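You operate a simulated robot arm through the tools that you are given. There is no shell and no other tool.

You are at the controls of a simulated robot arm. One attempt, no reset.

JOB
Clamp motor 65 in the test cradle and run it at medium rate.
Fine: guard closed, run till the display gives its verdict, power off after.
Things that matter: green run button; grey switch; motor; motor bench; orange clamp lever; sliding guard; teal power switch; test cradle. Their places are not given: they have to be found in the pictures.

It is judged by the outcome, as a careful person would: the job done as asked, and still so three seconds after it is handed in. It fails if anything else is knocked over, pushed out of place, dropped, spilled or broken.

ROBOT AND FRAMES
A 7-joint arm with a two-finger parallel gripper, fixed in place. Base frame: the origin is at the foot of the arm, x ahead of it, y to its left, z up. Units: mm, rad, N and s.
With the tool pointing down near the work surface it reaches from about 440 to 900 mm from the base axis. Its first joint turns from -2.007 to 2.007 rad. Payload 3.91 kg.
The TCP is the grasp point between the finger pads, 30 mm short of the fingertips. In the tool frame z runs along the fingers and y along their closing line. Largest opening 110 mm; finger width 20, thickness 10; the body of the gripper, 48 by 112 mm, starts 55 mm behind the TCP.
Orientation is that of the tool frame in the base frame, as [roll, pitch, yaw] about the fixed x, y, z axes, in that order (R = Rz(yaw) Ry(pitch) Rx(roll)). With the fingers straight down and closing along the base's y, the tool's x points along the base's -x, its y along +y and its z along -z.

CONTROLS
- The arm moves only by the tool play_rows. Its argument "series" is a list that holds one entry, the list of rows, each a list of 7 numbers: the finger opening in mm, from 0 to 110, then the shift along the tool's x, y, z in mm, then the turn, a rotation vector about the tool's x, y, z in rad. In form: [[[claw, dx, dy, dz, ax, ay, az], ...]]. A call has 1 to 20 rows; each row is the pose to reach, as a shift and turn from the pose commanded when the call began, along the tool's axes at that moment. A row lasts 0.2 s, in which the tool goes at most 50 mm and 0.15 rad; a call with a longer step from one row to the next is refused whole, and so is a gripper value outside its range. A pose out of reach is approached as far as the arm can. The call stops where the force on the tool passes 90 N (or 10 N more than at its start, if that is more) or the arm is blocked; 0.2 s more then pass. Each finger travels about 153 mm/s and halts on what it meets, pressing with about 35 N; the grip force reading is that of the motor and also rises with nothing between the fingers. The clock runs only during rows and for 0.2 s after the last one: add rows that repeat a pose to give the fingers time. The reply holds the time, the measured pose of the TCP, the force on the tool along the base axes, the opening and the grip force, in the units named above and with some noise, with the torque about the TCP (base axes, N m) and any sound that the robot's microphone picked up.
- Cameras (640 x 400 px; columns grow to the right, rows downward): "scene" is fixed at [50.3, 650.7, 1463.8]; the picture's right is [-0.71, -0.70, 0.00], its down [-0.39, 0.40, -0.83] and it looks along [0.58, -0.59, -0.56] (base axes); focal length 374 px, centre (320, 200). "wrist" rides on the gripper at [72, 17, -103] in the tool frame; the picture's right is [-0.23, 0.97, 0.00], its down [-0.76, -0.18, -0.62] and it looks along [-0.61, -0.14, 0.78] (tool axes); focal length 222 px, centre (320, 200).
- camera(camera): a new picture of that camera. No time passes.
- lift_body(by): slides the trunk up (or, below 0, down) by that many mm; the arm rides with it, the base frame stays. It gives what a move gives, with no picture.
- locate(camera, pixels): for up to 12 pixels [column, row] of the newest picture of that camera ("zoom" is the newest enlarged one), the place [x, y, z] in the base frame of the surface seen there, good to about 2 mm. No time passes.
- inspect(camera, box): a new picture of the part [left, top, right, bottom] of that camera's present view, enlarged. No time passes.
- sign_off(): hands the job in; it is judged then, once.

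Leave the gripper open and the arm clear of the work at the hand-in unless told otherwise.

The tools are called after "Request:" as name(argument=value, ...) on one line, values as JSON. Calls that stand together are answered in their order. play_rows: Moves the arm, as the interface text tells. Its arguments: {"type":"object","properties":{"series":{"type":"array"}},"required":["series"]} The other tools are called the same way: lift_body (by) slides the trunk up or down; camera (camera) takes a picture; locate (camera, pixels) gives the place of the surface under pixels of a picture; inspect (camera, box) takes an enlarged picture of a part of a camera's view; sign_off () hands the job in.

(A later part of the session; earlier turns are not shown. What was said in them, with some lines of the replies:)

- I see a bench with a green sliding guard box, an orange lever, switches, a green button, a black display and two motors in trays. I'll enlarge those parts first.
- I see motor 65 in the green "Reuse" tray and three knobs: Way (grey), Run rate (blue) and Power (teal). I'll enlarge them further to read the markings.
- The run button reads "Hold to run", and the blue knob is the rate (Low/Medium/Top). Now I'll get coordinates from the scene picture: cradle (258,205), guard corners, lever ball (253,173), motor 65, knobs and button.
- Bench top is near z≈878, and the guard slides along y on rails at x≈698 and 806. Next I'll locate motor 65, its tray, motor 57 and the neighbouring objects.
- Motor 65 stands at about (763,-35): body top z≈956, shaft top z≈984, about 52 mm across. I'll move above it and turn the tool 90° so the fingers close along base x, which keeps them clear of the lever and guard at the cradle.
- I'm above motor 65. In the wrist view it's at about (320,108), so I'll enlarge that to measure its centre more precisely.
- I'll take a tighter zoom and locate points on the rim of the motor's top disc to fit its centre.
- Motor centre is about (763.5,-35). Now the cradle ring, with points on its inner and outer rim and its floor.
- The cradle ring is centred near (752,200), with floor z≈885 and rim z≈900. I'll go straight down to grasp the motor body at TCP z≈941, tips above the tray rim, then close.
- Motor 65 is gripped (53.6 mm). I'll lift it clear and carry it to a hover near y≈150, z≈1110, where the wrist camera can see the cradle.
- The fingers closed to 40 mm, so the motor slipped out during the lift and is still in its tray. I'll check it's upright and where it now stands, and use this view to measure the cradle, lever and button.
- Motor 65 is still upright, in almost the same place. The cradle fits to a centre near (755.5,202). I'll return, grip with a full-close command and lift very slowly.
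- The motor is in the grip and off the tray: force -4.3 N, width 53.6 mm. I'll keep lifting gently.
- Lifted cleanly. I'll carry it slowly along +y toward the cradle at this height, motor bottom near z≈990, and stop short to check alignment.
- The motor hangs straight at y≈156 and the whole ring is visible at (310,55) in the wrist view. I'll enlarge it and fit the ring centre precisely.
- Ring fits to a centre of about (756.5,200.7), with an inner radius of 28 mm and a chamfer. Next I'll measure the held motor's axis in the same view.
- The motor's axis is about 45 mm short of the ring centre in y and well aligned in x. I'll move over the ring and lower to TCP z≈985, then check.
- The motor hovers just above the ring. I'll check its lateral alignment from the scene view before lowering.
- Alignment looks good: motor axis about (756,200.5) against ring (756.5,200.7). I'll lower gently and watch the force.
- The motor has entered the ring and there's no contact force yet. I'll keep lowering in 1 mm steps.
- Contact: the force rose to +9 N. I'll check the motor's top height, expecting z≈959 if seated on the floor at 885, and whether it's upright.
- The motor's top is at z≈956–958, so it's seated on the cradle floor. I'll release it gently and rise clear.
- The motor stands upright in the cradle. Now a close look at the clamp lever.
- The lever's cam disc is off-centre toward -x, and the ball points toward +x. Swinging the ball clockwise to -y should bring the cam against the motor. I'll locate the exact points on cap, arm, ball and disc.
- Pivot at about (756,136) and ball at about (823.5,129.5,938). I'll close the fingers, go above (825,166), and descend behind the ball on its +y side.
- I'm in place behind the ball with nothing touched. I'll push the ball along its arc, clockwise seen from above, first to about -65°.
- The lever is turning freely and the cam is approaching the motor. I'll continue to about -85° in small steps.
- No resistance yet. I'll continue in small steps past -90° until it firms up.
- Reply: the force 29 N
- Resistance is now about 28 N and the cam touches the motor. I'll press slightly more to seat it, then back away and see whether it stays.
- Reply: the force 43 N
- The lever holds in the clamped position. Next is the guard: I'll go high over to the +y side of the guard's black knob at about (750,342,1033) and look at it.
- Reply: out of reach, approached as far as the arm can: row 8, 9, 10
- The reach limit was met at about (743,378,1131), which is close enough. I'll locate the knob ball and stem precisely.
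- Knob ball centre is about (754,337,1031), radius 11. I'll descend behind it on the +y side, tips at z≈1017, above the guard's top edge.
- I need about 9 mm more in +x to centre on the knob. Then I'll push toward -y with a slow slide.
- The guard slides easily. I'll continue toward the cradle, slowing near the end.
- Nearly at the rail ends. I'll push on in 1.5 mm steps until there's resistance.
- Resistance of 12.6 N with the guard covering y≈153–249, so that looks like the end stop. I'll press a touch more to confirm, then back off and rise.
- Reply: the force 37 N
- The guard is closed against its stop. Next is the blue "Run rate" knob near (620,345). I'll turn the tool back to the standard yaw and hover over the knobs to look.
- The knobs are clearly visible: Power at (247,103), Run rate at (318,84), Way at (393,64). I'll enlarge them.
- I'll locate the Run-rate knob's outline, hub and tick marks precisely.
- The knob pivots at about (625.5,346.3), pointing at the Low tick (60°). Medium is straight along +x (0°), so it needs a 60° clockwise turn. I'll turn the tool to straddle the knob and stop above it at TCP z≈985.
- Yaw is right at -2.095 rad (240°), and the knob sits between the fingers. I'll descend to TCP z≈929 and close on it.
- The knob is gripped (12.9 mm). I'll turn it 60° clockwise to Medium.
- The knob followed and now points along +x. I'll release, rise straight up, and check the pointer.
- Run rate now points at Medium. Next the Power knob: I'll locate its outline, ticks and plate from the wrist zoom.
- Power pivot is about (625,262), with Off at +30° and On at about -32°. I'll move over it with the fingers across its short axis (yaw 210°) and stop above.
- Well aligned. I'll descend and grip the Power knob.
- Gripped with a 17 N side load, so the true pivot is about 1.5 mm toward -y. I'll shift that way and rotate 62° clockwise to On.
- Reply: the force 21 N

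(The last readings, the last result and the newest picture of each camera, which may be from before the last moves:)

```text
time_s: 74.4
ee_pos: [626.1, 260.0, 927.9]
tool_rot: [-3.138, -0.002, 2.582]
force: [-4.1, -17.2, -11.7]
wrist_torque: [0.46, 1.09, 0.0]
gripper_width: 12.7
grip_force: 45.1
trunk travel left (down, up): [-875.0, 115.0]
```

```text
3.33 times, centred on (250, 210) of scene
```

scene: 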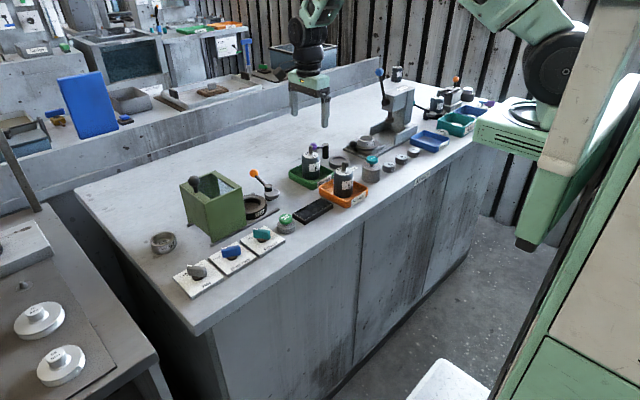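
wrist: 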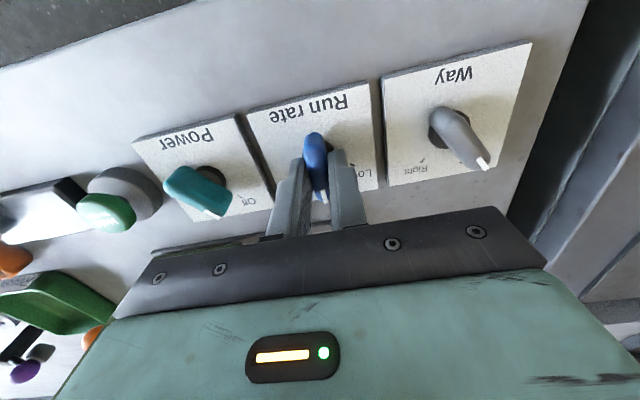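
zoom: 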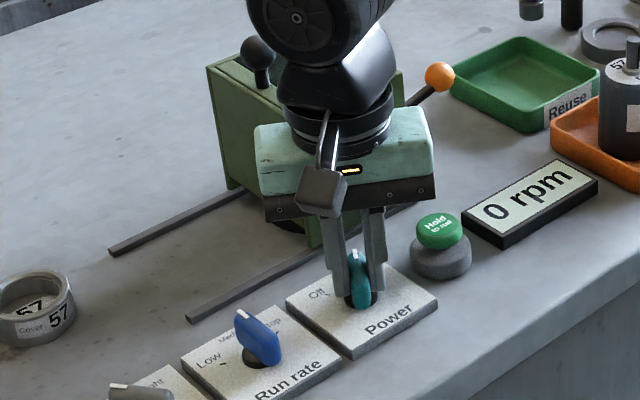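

The display now reads "0 rpm", so power is on. I'll release, rise, turn back to the standard yaw and close the fingers for pressing.

Request:
play_rows(series=[[[15, 0, 0, 0, 0, 0, 0], [25, 0, 0, 0, 0, 0, 0], [40, 0, 0, 0, 0, 0, 0], [40, 0, 0, -3, 0, 0, 0], [40, 0, 0, -20, 0, 0, 0], [40, 0, 0, -55, 0, 0, 0], [40, 0, 0, -65, 0, 0, -0.14], [20, 0, 0, -65, 0, 0, -0.28], [0, 0, 0, -65, 0, 0, -0.42], [0, 0, 0, -65, 0, 0, -0.556], [0, 0, 0, -65, 0, 0, -0.556]]])

Request:
inspect(camera="wrist", box=[100, 50, 340, 220])

Request:
inspect(camera="scene", box=[230, 170, 330, 270])

Request:
locate(camera="zoom", pixels=[[222, 192], [196, 188], [248, 192], [222, 178], [222, 206], [188, 245], [260, 240], [222, 265]])

```text
time_s: 76.8
ee_pos: [624.6, 261.7, 993.7]
tool_rot: [-3.142, 0.0, -3.139]
force: [-0.8, -0.8, 0.4]
wrist_torque: [0.0, 0.04, -0.01]
gripper_width: 0.1
grip_force: 35.1
trunk travel left (down, up): [-875.0, 115.0]
```

```text
2.35 times, centred on (220, 135) of wrist
```

zoom: 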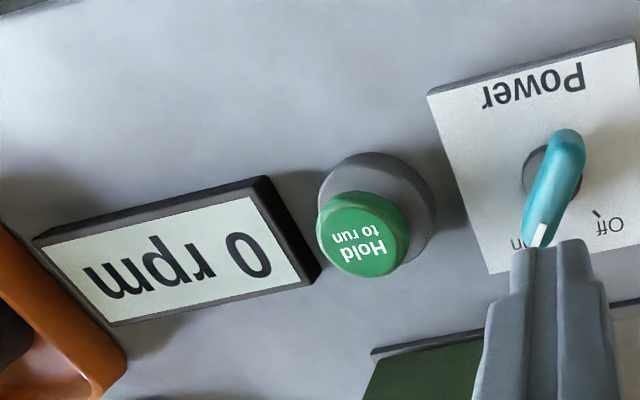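

```text
4.00 times, centred on (280, 220) of scene
```

zoom: 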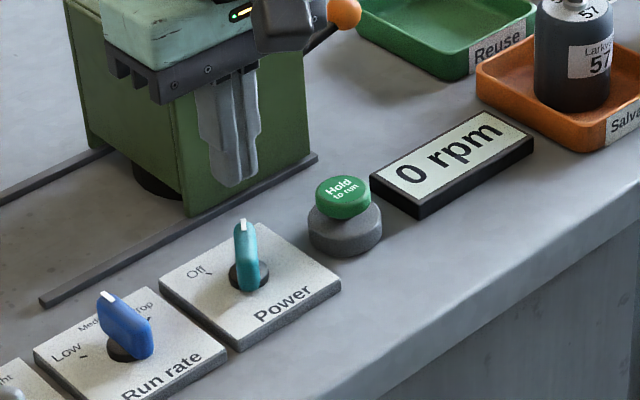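

```text
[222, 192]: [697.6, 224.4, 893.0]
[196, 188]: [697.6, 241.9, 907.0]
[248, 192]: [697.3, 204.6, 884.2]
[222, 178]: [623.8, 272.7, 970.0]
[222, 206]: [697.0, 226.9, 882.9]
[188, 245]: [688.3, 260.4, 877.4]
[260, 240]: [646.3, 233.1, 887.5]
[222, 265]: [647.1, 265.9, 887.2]
```

The button cap is at (343,190) in this zoom. I'll locate it there.

Request:
locate(camera="zoom", pixels=[[343, 188], [318, 190], [369, 190], [343, 177], [343, 203], [310, 225], [381, 225], [343, 250]])

Request:
inspect(camera="wrist", box=[200, 90, 280, 180])

```text
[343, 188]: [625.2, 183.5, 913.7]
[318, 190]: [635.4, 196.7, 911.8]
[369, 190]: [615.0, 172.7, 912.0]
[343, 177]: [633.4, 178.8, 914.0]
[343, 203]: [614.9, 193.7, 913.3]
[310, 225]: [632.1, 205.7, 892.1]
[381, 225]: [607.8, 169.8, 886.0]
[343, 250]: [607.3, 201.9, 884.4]
```

```text
4.44 times, centred on (240, 135) of wrist
```

zoom: 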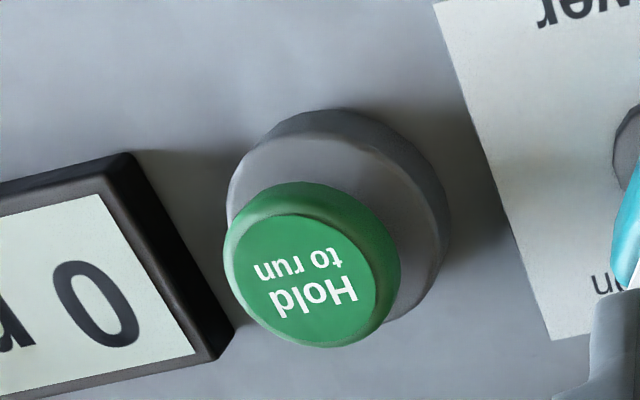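

Button centre is about (625,185), top z≈914. I'll move above it with closed fingers, tips at z≈922.

Request:
play_rows(series=[[[0, 0.3, -25, 0, 0, 0, 0], [0, 0.5, -55, 5, 0, 0, 0], [0, 0.7, -75.5, 20, 0, 0, 0], [0, 0.7, -75.5, 38, 0, 0, 0], [0, 0.7, -75.5, 42, 0, 0, 0], [0, 0.7, -75.5, 42, 0, 0, 0]]])

Request:
inspect(camera="scene", box=[230, 150, 350, 250])

Request:
camera(camera="wrist")

```text
time_s: 78.2
ee_pos: [626.2, 184.8, 952.8]
tool_rot: [3.141, 0.001, -3.141]
force: [0.0, 0.4, -0.1]
wrist_torque: [0.0, 0.03, -0.02]
gripper_width: 0.1
grip_force: 35.3
trunk travel left (down, up): [-875.0, 115.0]
```

```text
4.00 times, centred on (290, 200) of scene
```

zoom: 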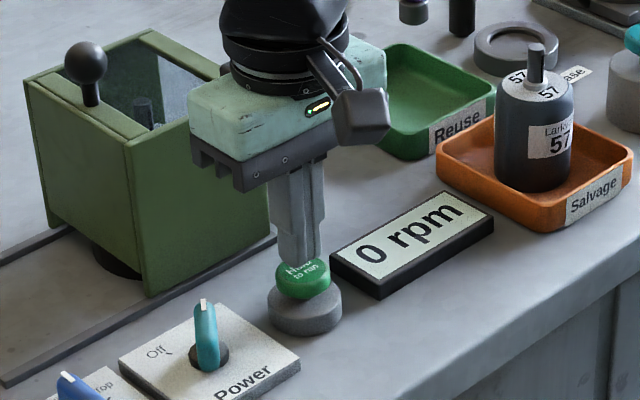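

```text
taken
```

wrist: 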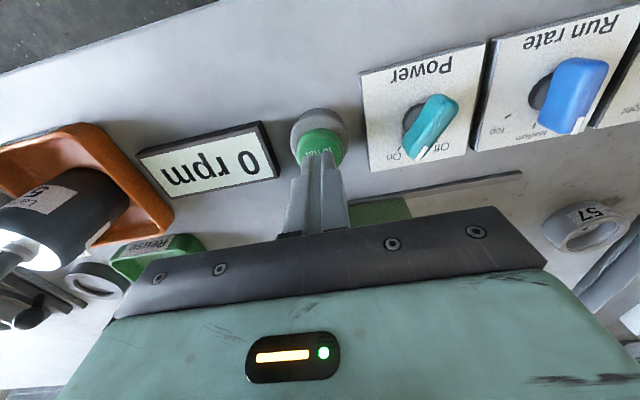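

Right over the button, and the display is readable. I'll press down gently in small steps.

Request:
play_rows(series=[[[0, 0, 0, 3, 0, 0, 0], [0, 0, 0, 6, 0, 0, 0], [0, 0, 0, 8, 0, 0, 0], [0, 0, 0, 10, 0, 0, 0], [0, 0, 0, 11, 0, 0, 0], [0, 0, 0, 12, 0, 0, 0], [0, 0, 0, 12, 0, 0, 0]]])

Request:
inspect(camera="scene", box=[230, 150, 350, 250])

```text
time_s: 79.8
ee_pos: [626.6, 186.1, 938.7]
tool_rot: [-3.14, 0.0, -3.14]
force: [1.0, -1.7, 2.0]
wrist_torque: [-0.06, -0.04, 0.01]
gripper_width: 0.0
grip_force: 34.9
trunk travel left (down, up): [-875.0, 115.0]
heard: click
```

```text
4.00 times, centred on (290, 200) of scene
```

zoom: 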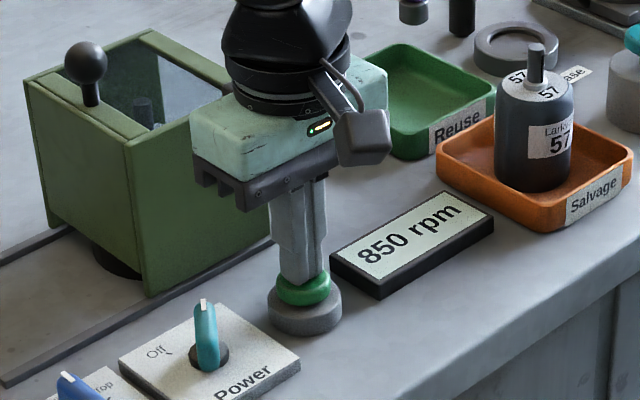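

A click, and the display shows 850 rpm, so the motor is running. I'll add 0.5 mm of press for margin and hold.

Request:
play_rows(series=[[[0, 0, 0, 0.5, 0, 0, 0], [0, 0, 0, 0.5, 0, 0, 0], [0, 0, 0, 0.5, 0, 0, 0], [0, 0, 0, 0.5, 0, 0, 0], [0, 0, 0, 0.5, 0, 0, 0], [0, 0, 0, 0.5, 0, 0, 0], [0, 0, 0, 0.5, 0, 0, 0], [0, 0, 0, 0.5, 0, 0, 0], [0, 0, 0, 0.5, 0, 0, 0], [0, 0, 0, 0.5, 0, 0, 0]]])

Request:
inspect(camera="scene", box=[230, 150, 350, 250])

```text
time_s: 82.0
ee_pos: [625.2, 184.4, 938.8]
tool_rot: [-3.141, 0.0, 3.141]
force: [1.0, 1.4, 3.7]
wrist_torque: [0.02, -0.01, 0.0]
gripper_width: 0.1
grip_force: 34.7
trunk travel left (down, up): [-875.0, 115.0]
```

```text
4.00 times, centred on (290, 200) of scene
```

zoom: 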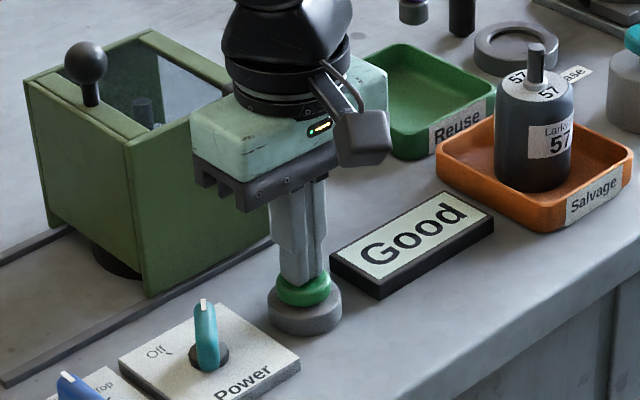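

Verdict: "Good". I'll release the button, rise, and go back over the Power knob, which now points to On (yaw about 148°).

Request:
play_rows(series=[[[0, 0, 0, -5, 0, 0, 0], [0, 0, 0, -20, 0, 0, 0], [0, 0, 0, -50, 0, 0, 0], [10, 0, 20, -55, 0, 0, 0.11], [25, -0.5, 45, -55, 0, 0, 0.22], [40, -0.8, 65, -55, 0, 0, 0.33], [50, -0.8, 75.3, -55, 0, 0, 0.44], [50, -0.8, 75.3, -55, 0, 0, 0.556], [50, -0.8, 75.3, -50, 0, 0, 0.556], [50, -0.8, 75.3, -50, 0, 0, 0.556]]])

Request:
inspect(camera="wrist", box=[200, 50, 440, 220])

Request:
inspect(camera="scene", box=[210, 150, 330, 270])

```text
time_s: 84.2
ee_pos: [626.1, 260.7, 989.1]
tool_rot: [-3.141, 0.0, 2.584]
force: [-0.3, -1.0, 0.0]
wrist_torque: [0.0, 0.01, 0.03]
gripper_width: 50.2
grip_force: 0.1
trunk travel left (down, up): [-875.0, 115.0]
```

```text
2.35 times, centred on (320, 135) of wrist
```

zoom: 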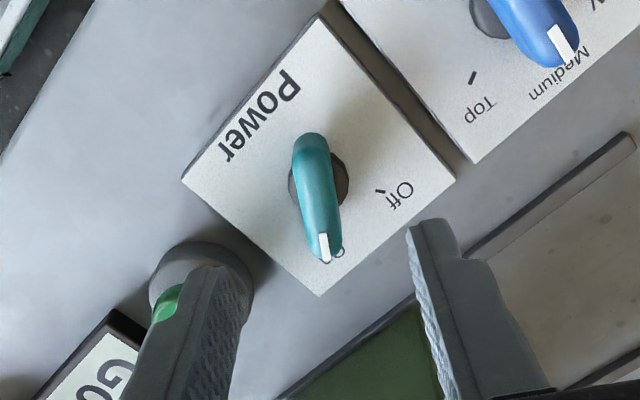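

```text
3.33 times, centred on (270, 210) of scene
```

zoom: 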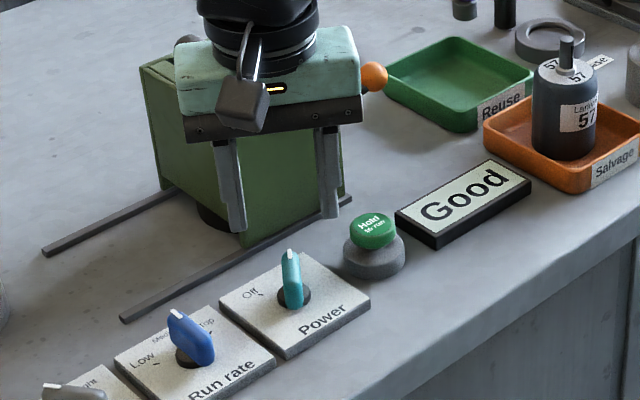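

The display still shows "Good". I'll descend onto the Power knob and grip it.

Request:
play_rows(series=[[[40, 0, 0, 10, 0, 0, 0], [40, 0, 0, 30, 0, 0, 0], [40, 0, 0, 50, 0, 0, 0], [40, 0, 0, 60.5, 0, 0, 0], [40, 0, 0, 60.5, 0, 0, 0], [30, 0, 0, 60.5, 0, 0, 0], [20, 0, 0, 60.5, 0, 0, 0], [8, 0, 0, 60.5, 0, 0, 0], [8, 0, 0, 60.5, 0, 0, 0], [8, 0, 0, 60.5, 0, 0, 0]]])

```text
time_s: 86.4
ee_pos: [624.8, 259.5, 928.8]
tool_rot: [-3.14, 0.0, 2.586]
force: [-3.9, -4.7, 0.2]
wrist_torque: [0.14, 0.26, -0.01]
gripper_width: 13.0
grip_force: 45.1
trunk travel left (down, up): [-875.0, 115.0]
```

Gripped (13 mm) with a low side load. I'll rotate counter-clockwise back to Off.

Request:
play_rows(series=[[[8, 0, 0, 0, 0, 0, -0.1], [8, 0, 0, 0, 0, 0, -0.2], [8, 0, 0, 0, 0, 0, -0.3], [8, 0, 0, 0, 0, 0, -0.4], [8, 0, 0, 0, 0, 0, -0.5], [8, 0, 0, 0, 0, 0, -0.6], [8, 0, 0, 0, 0, 0, -0.7], [8, 0, 0, 0, 0, 0, -0.8], [8, 0, 0, 0, 0, 0, -0.9], [8, 0, 0, 0, 0, 0, -1.0], [8, 0, 0, 0, 0, 0, -1.1], [8, 0, 0, 0, 0, 0, -1.1]]])

Request:
inspect(camera="scene", box=[210, 150, 330, 270])

```text
time_s: 89.0
ee_pos: [624.9, 260.8, 928.5]
tool_rot: [-3.14, -0.001, -2.597]
force: [-11.5, -8.4, -11.0]
wrist_torque: [-0.78, 1.24, 0.03]
gripper_width: 12.7
grip_force: 44.8
trunk travel left (down, up): [-875.0, 115.0]
```

```text
3.33 times, centred on (270, 210) of scene
```

zoom: 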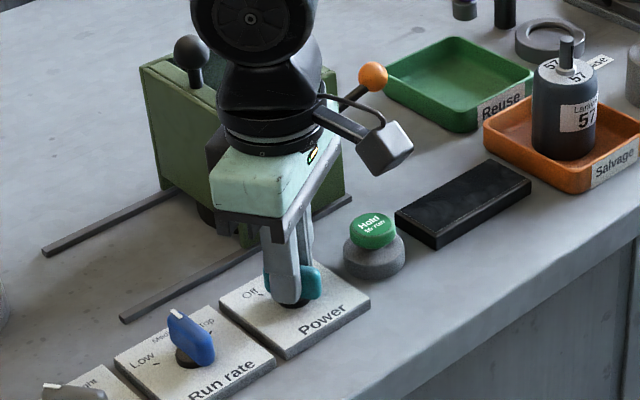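

The display is dark, so power is off. I'll release, rise clear and move back from the work.

Request:
play_rows(series=[[[15, 0, 0, 0, 0, 0, 0], [25, 0, 0, 0, 0, 0, 0], [40, 0, 0, 0, 0, 0, 0], [40, 0, 0, -3, 0, 0, 0], [40, 0, 0, -20, 0, 0, 0], [40, 0, 0, -55, 0, 0, 0], [50, 0, 0, -100, 0, 0, 0], [70, 0, 0, -145, 0, 0, 0.14], [90, 0, 0, -190, 0, 0, 0.28], [110, 0, 0, -235, 0, 0, 0.42], [110, 0, 0, -270, 0, 0, 0.544], [110, 0, 0, -270, 0, 0, 0.544]]])

Request:
camera(camera="scene")

Request:
inspect(camera="scene", box=[160, 150, 340, 300])

Request:
camera(camera="wrist")

```text
time_s: 91.6
ee_pos: [626.4, 263.9, 1198.1]
tool_rot: [3.141, -0.001, 3.141]
force: [-0.1, -0.3, -0.3]
wrist_torque: [0.02, -0.01, -0.04]
gripper_width: 109.9
grip_force: 0.0
trunk travel left (down, up): [-875.0, 115.0]
```

```text
taken
```

scene: 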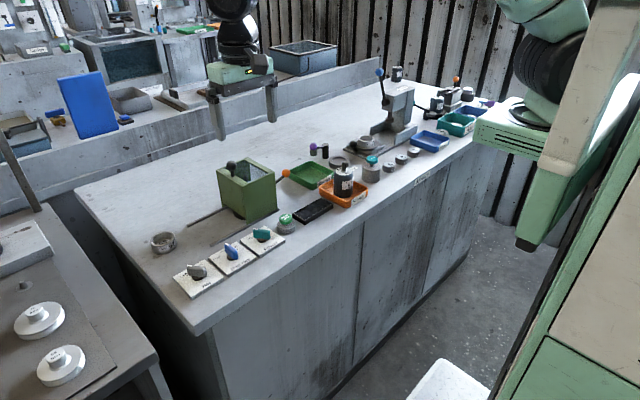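

```text
2.67 times, centred on (250, 225) of scene
```

zoom: 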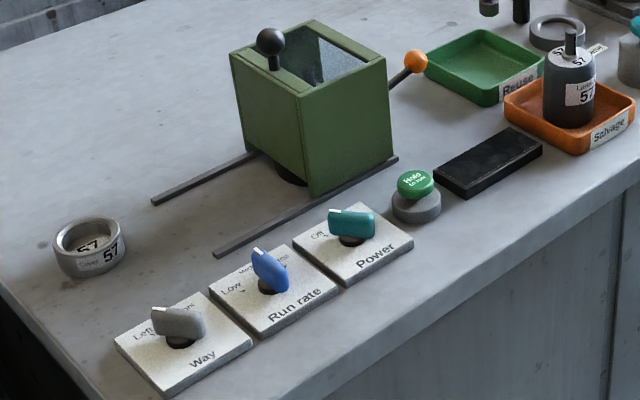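

```text
taken
```

wrist: 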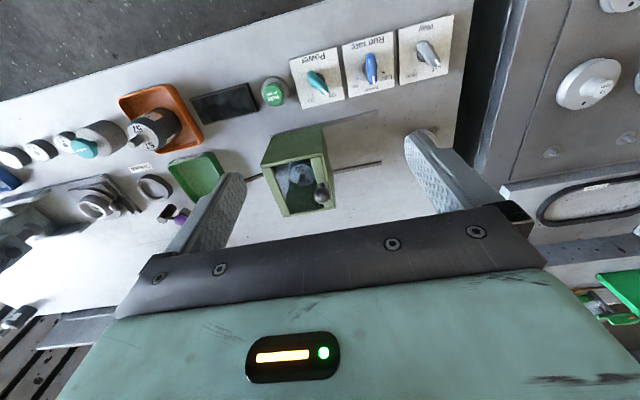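

All is as intended, but I'll take one last zoom on the motor inside the guard and the knob pointers before handing in.

Request:
inspect(camera="wrist", box=[250, 20, 450, 220])

```text
2.00 times, centred on (350, 120) of wrist
```

zoom: 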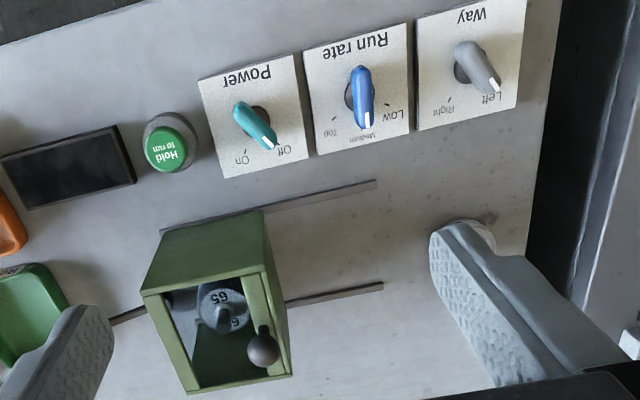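

Motor 65 is clamped in the cradle with the guard closed. The rate is at Medium, the verdict was "Good", Power is Off and the display is dark. The grey Way switch is untouched, the gripper is open and the arm is clear, so I'm handing in.

Request:
sign_off()

```text
The job is handed in.
```

Motor 65 is clamped in the test cradle. It ran at medium rate with the guard closed, and the display's verdict was "Good". I held the run button until that appeared, then switched the power off, and the display went dark.

- **First lift slipped:** the motor slipped out of the gripper on the first try and stayed upright in its tray. The second, slower lift held, and nothing else was moved or knocked over.
- **Rate switch:** your list named a grey switch, but the grey one is marked "Way" (Left/Right). The rate is set on the blue "Run rate" knob, so I turned that one to Medium and left the grey switch at Left.
- **State at hand-in:** the motor is still clamped with the guard closed. The gripper is open and the arm is clear of the bench.
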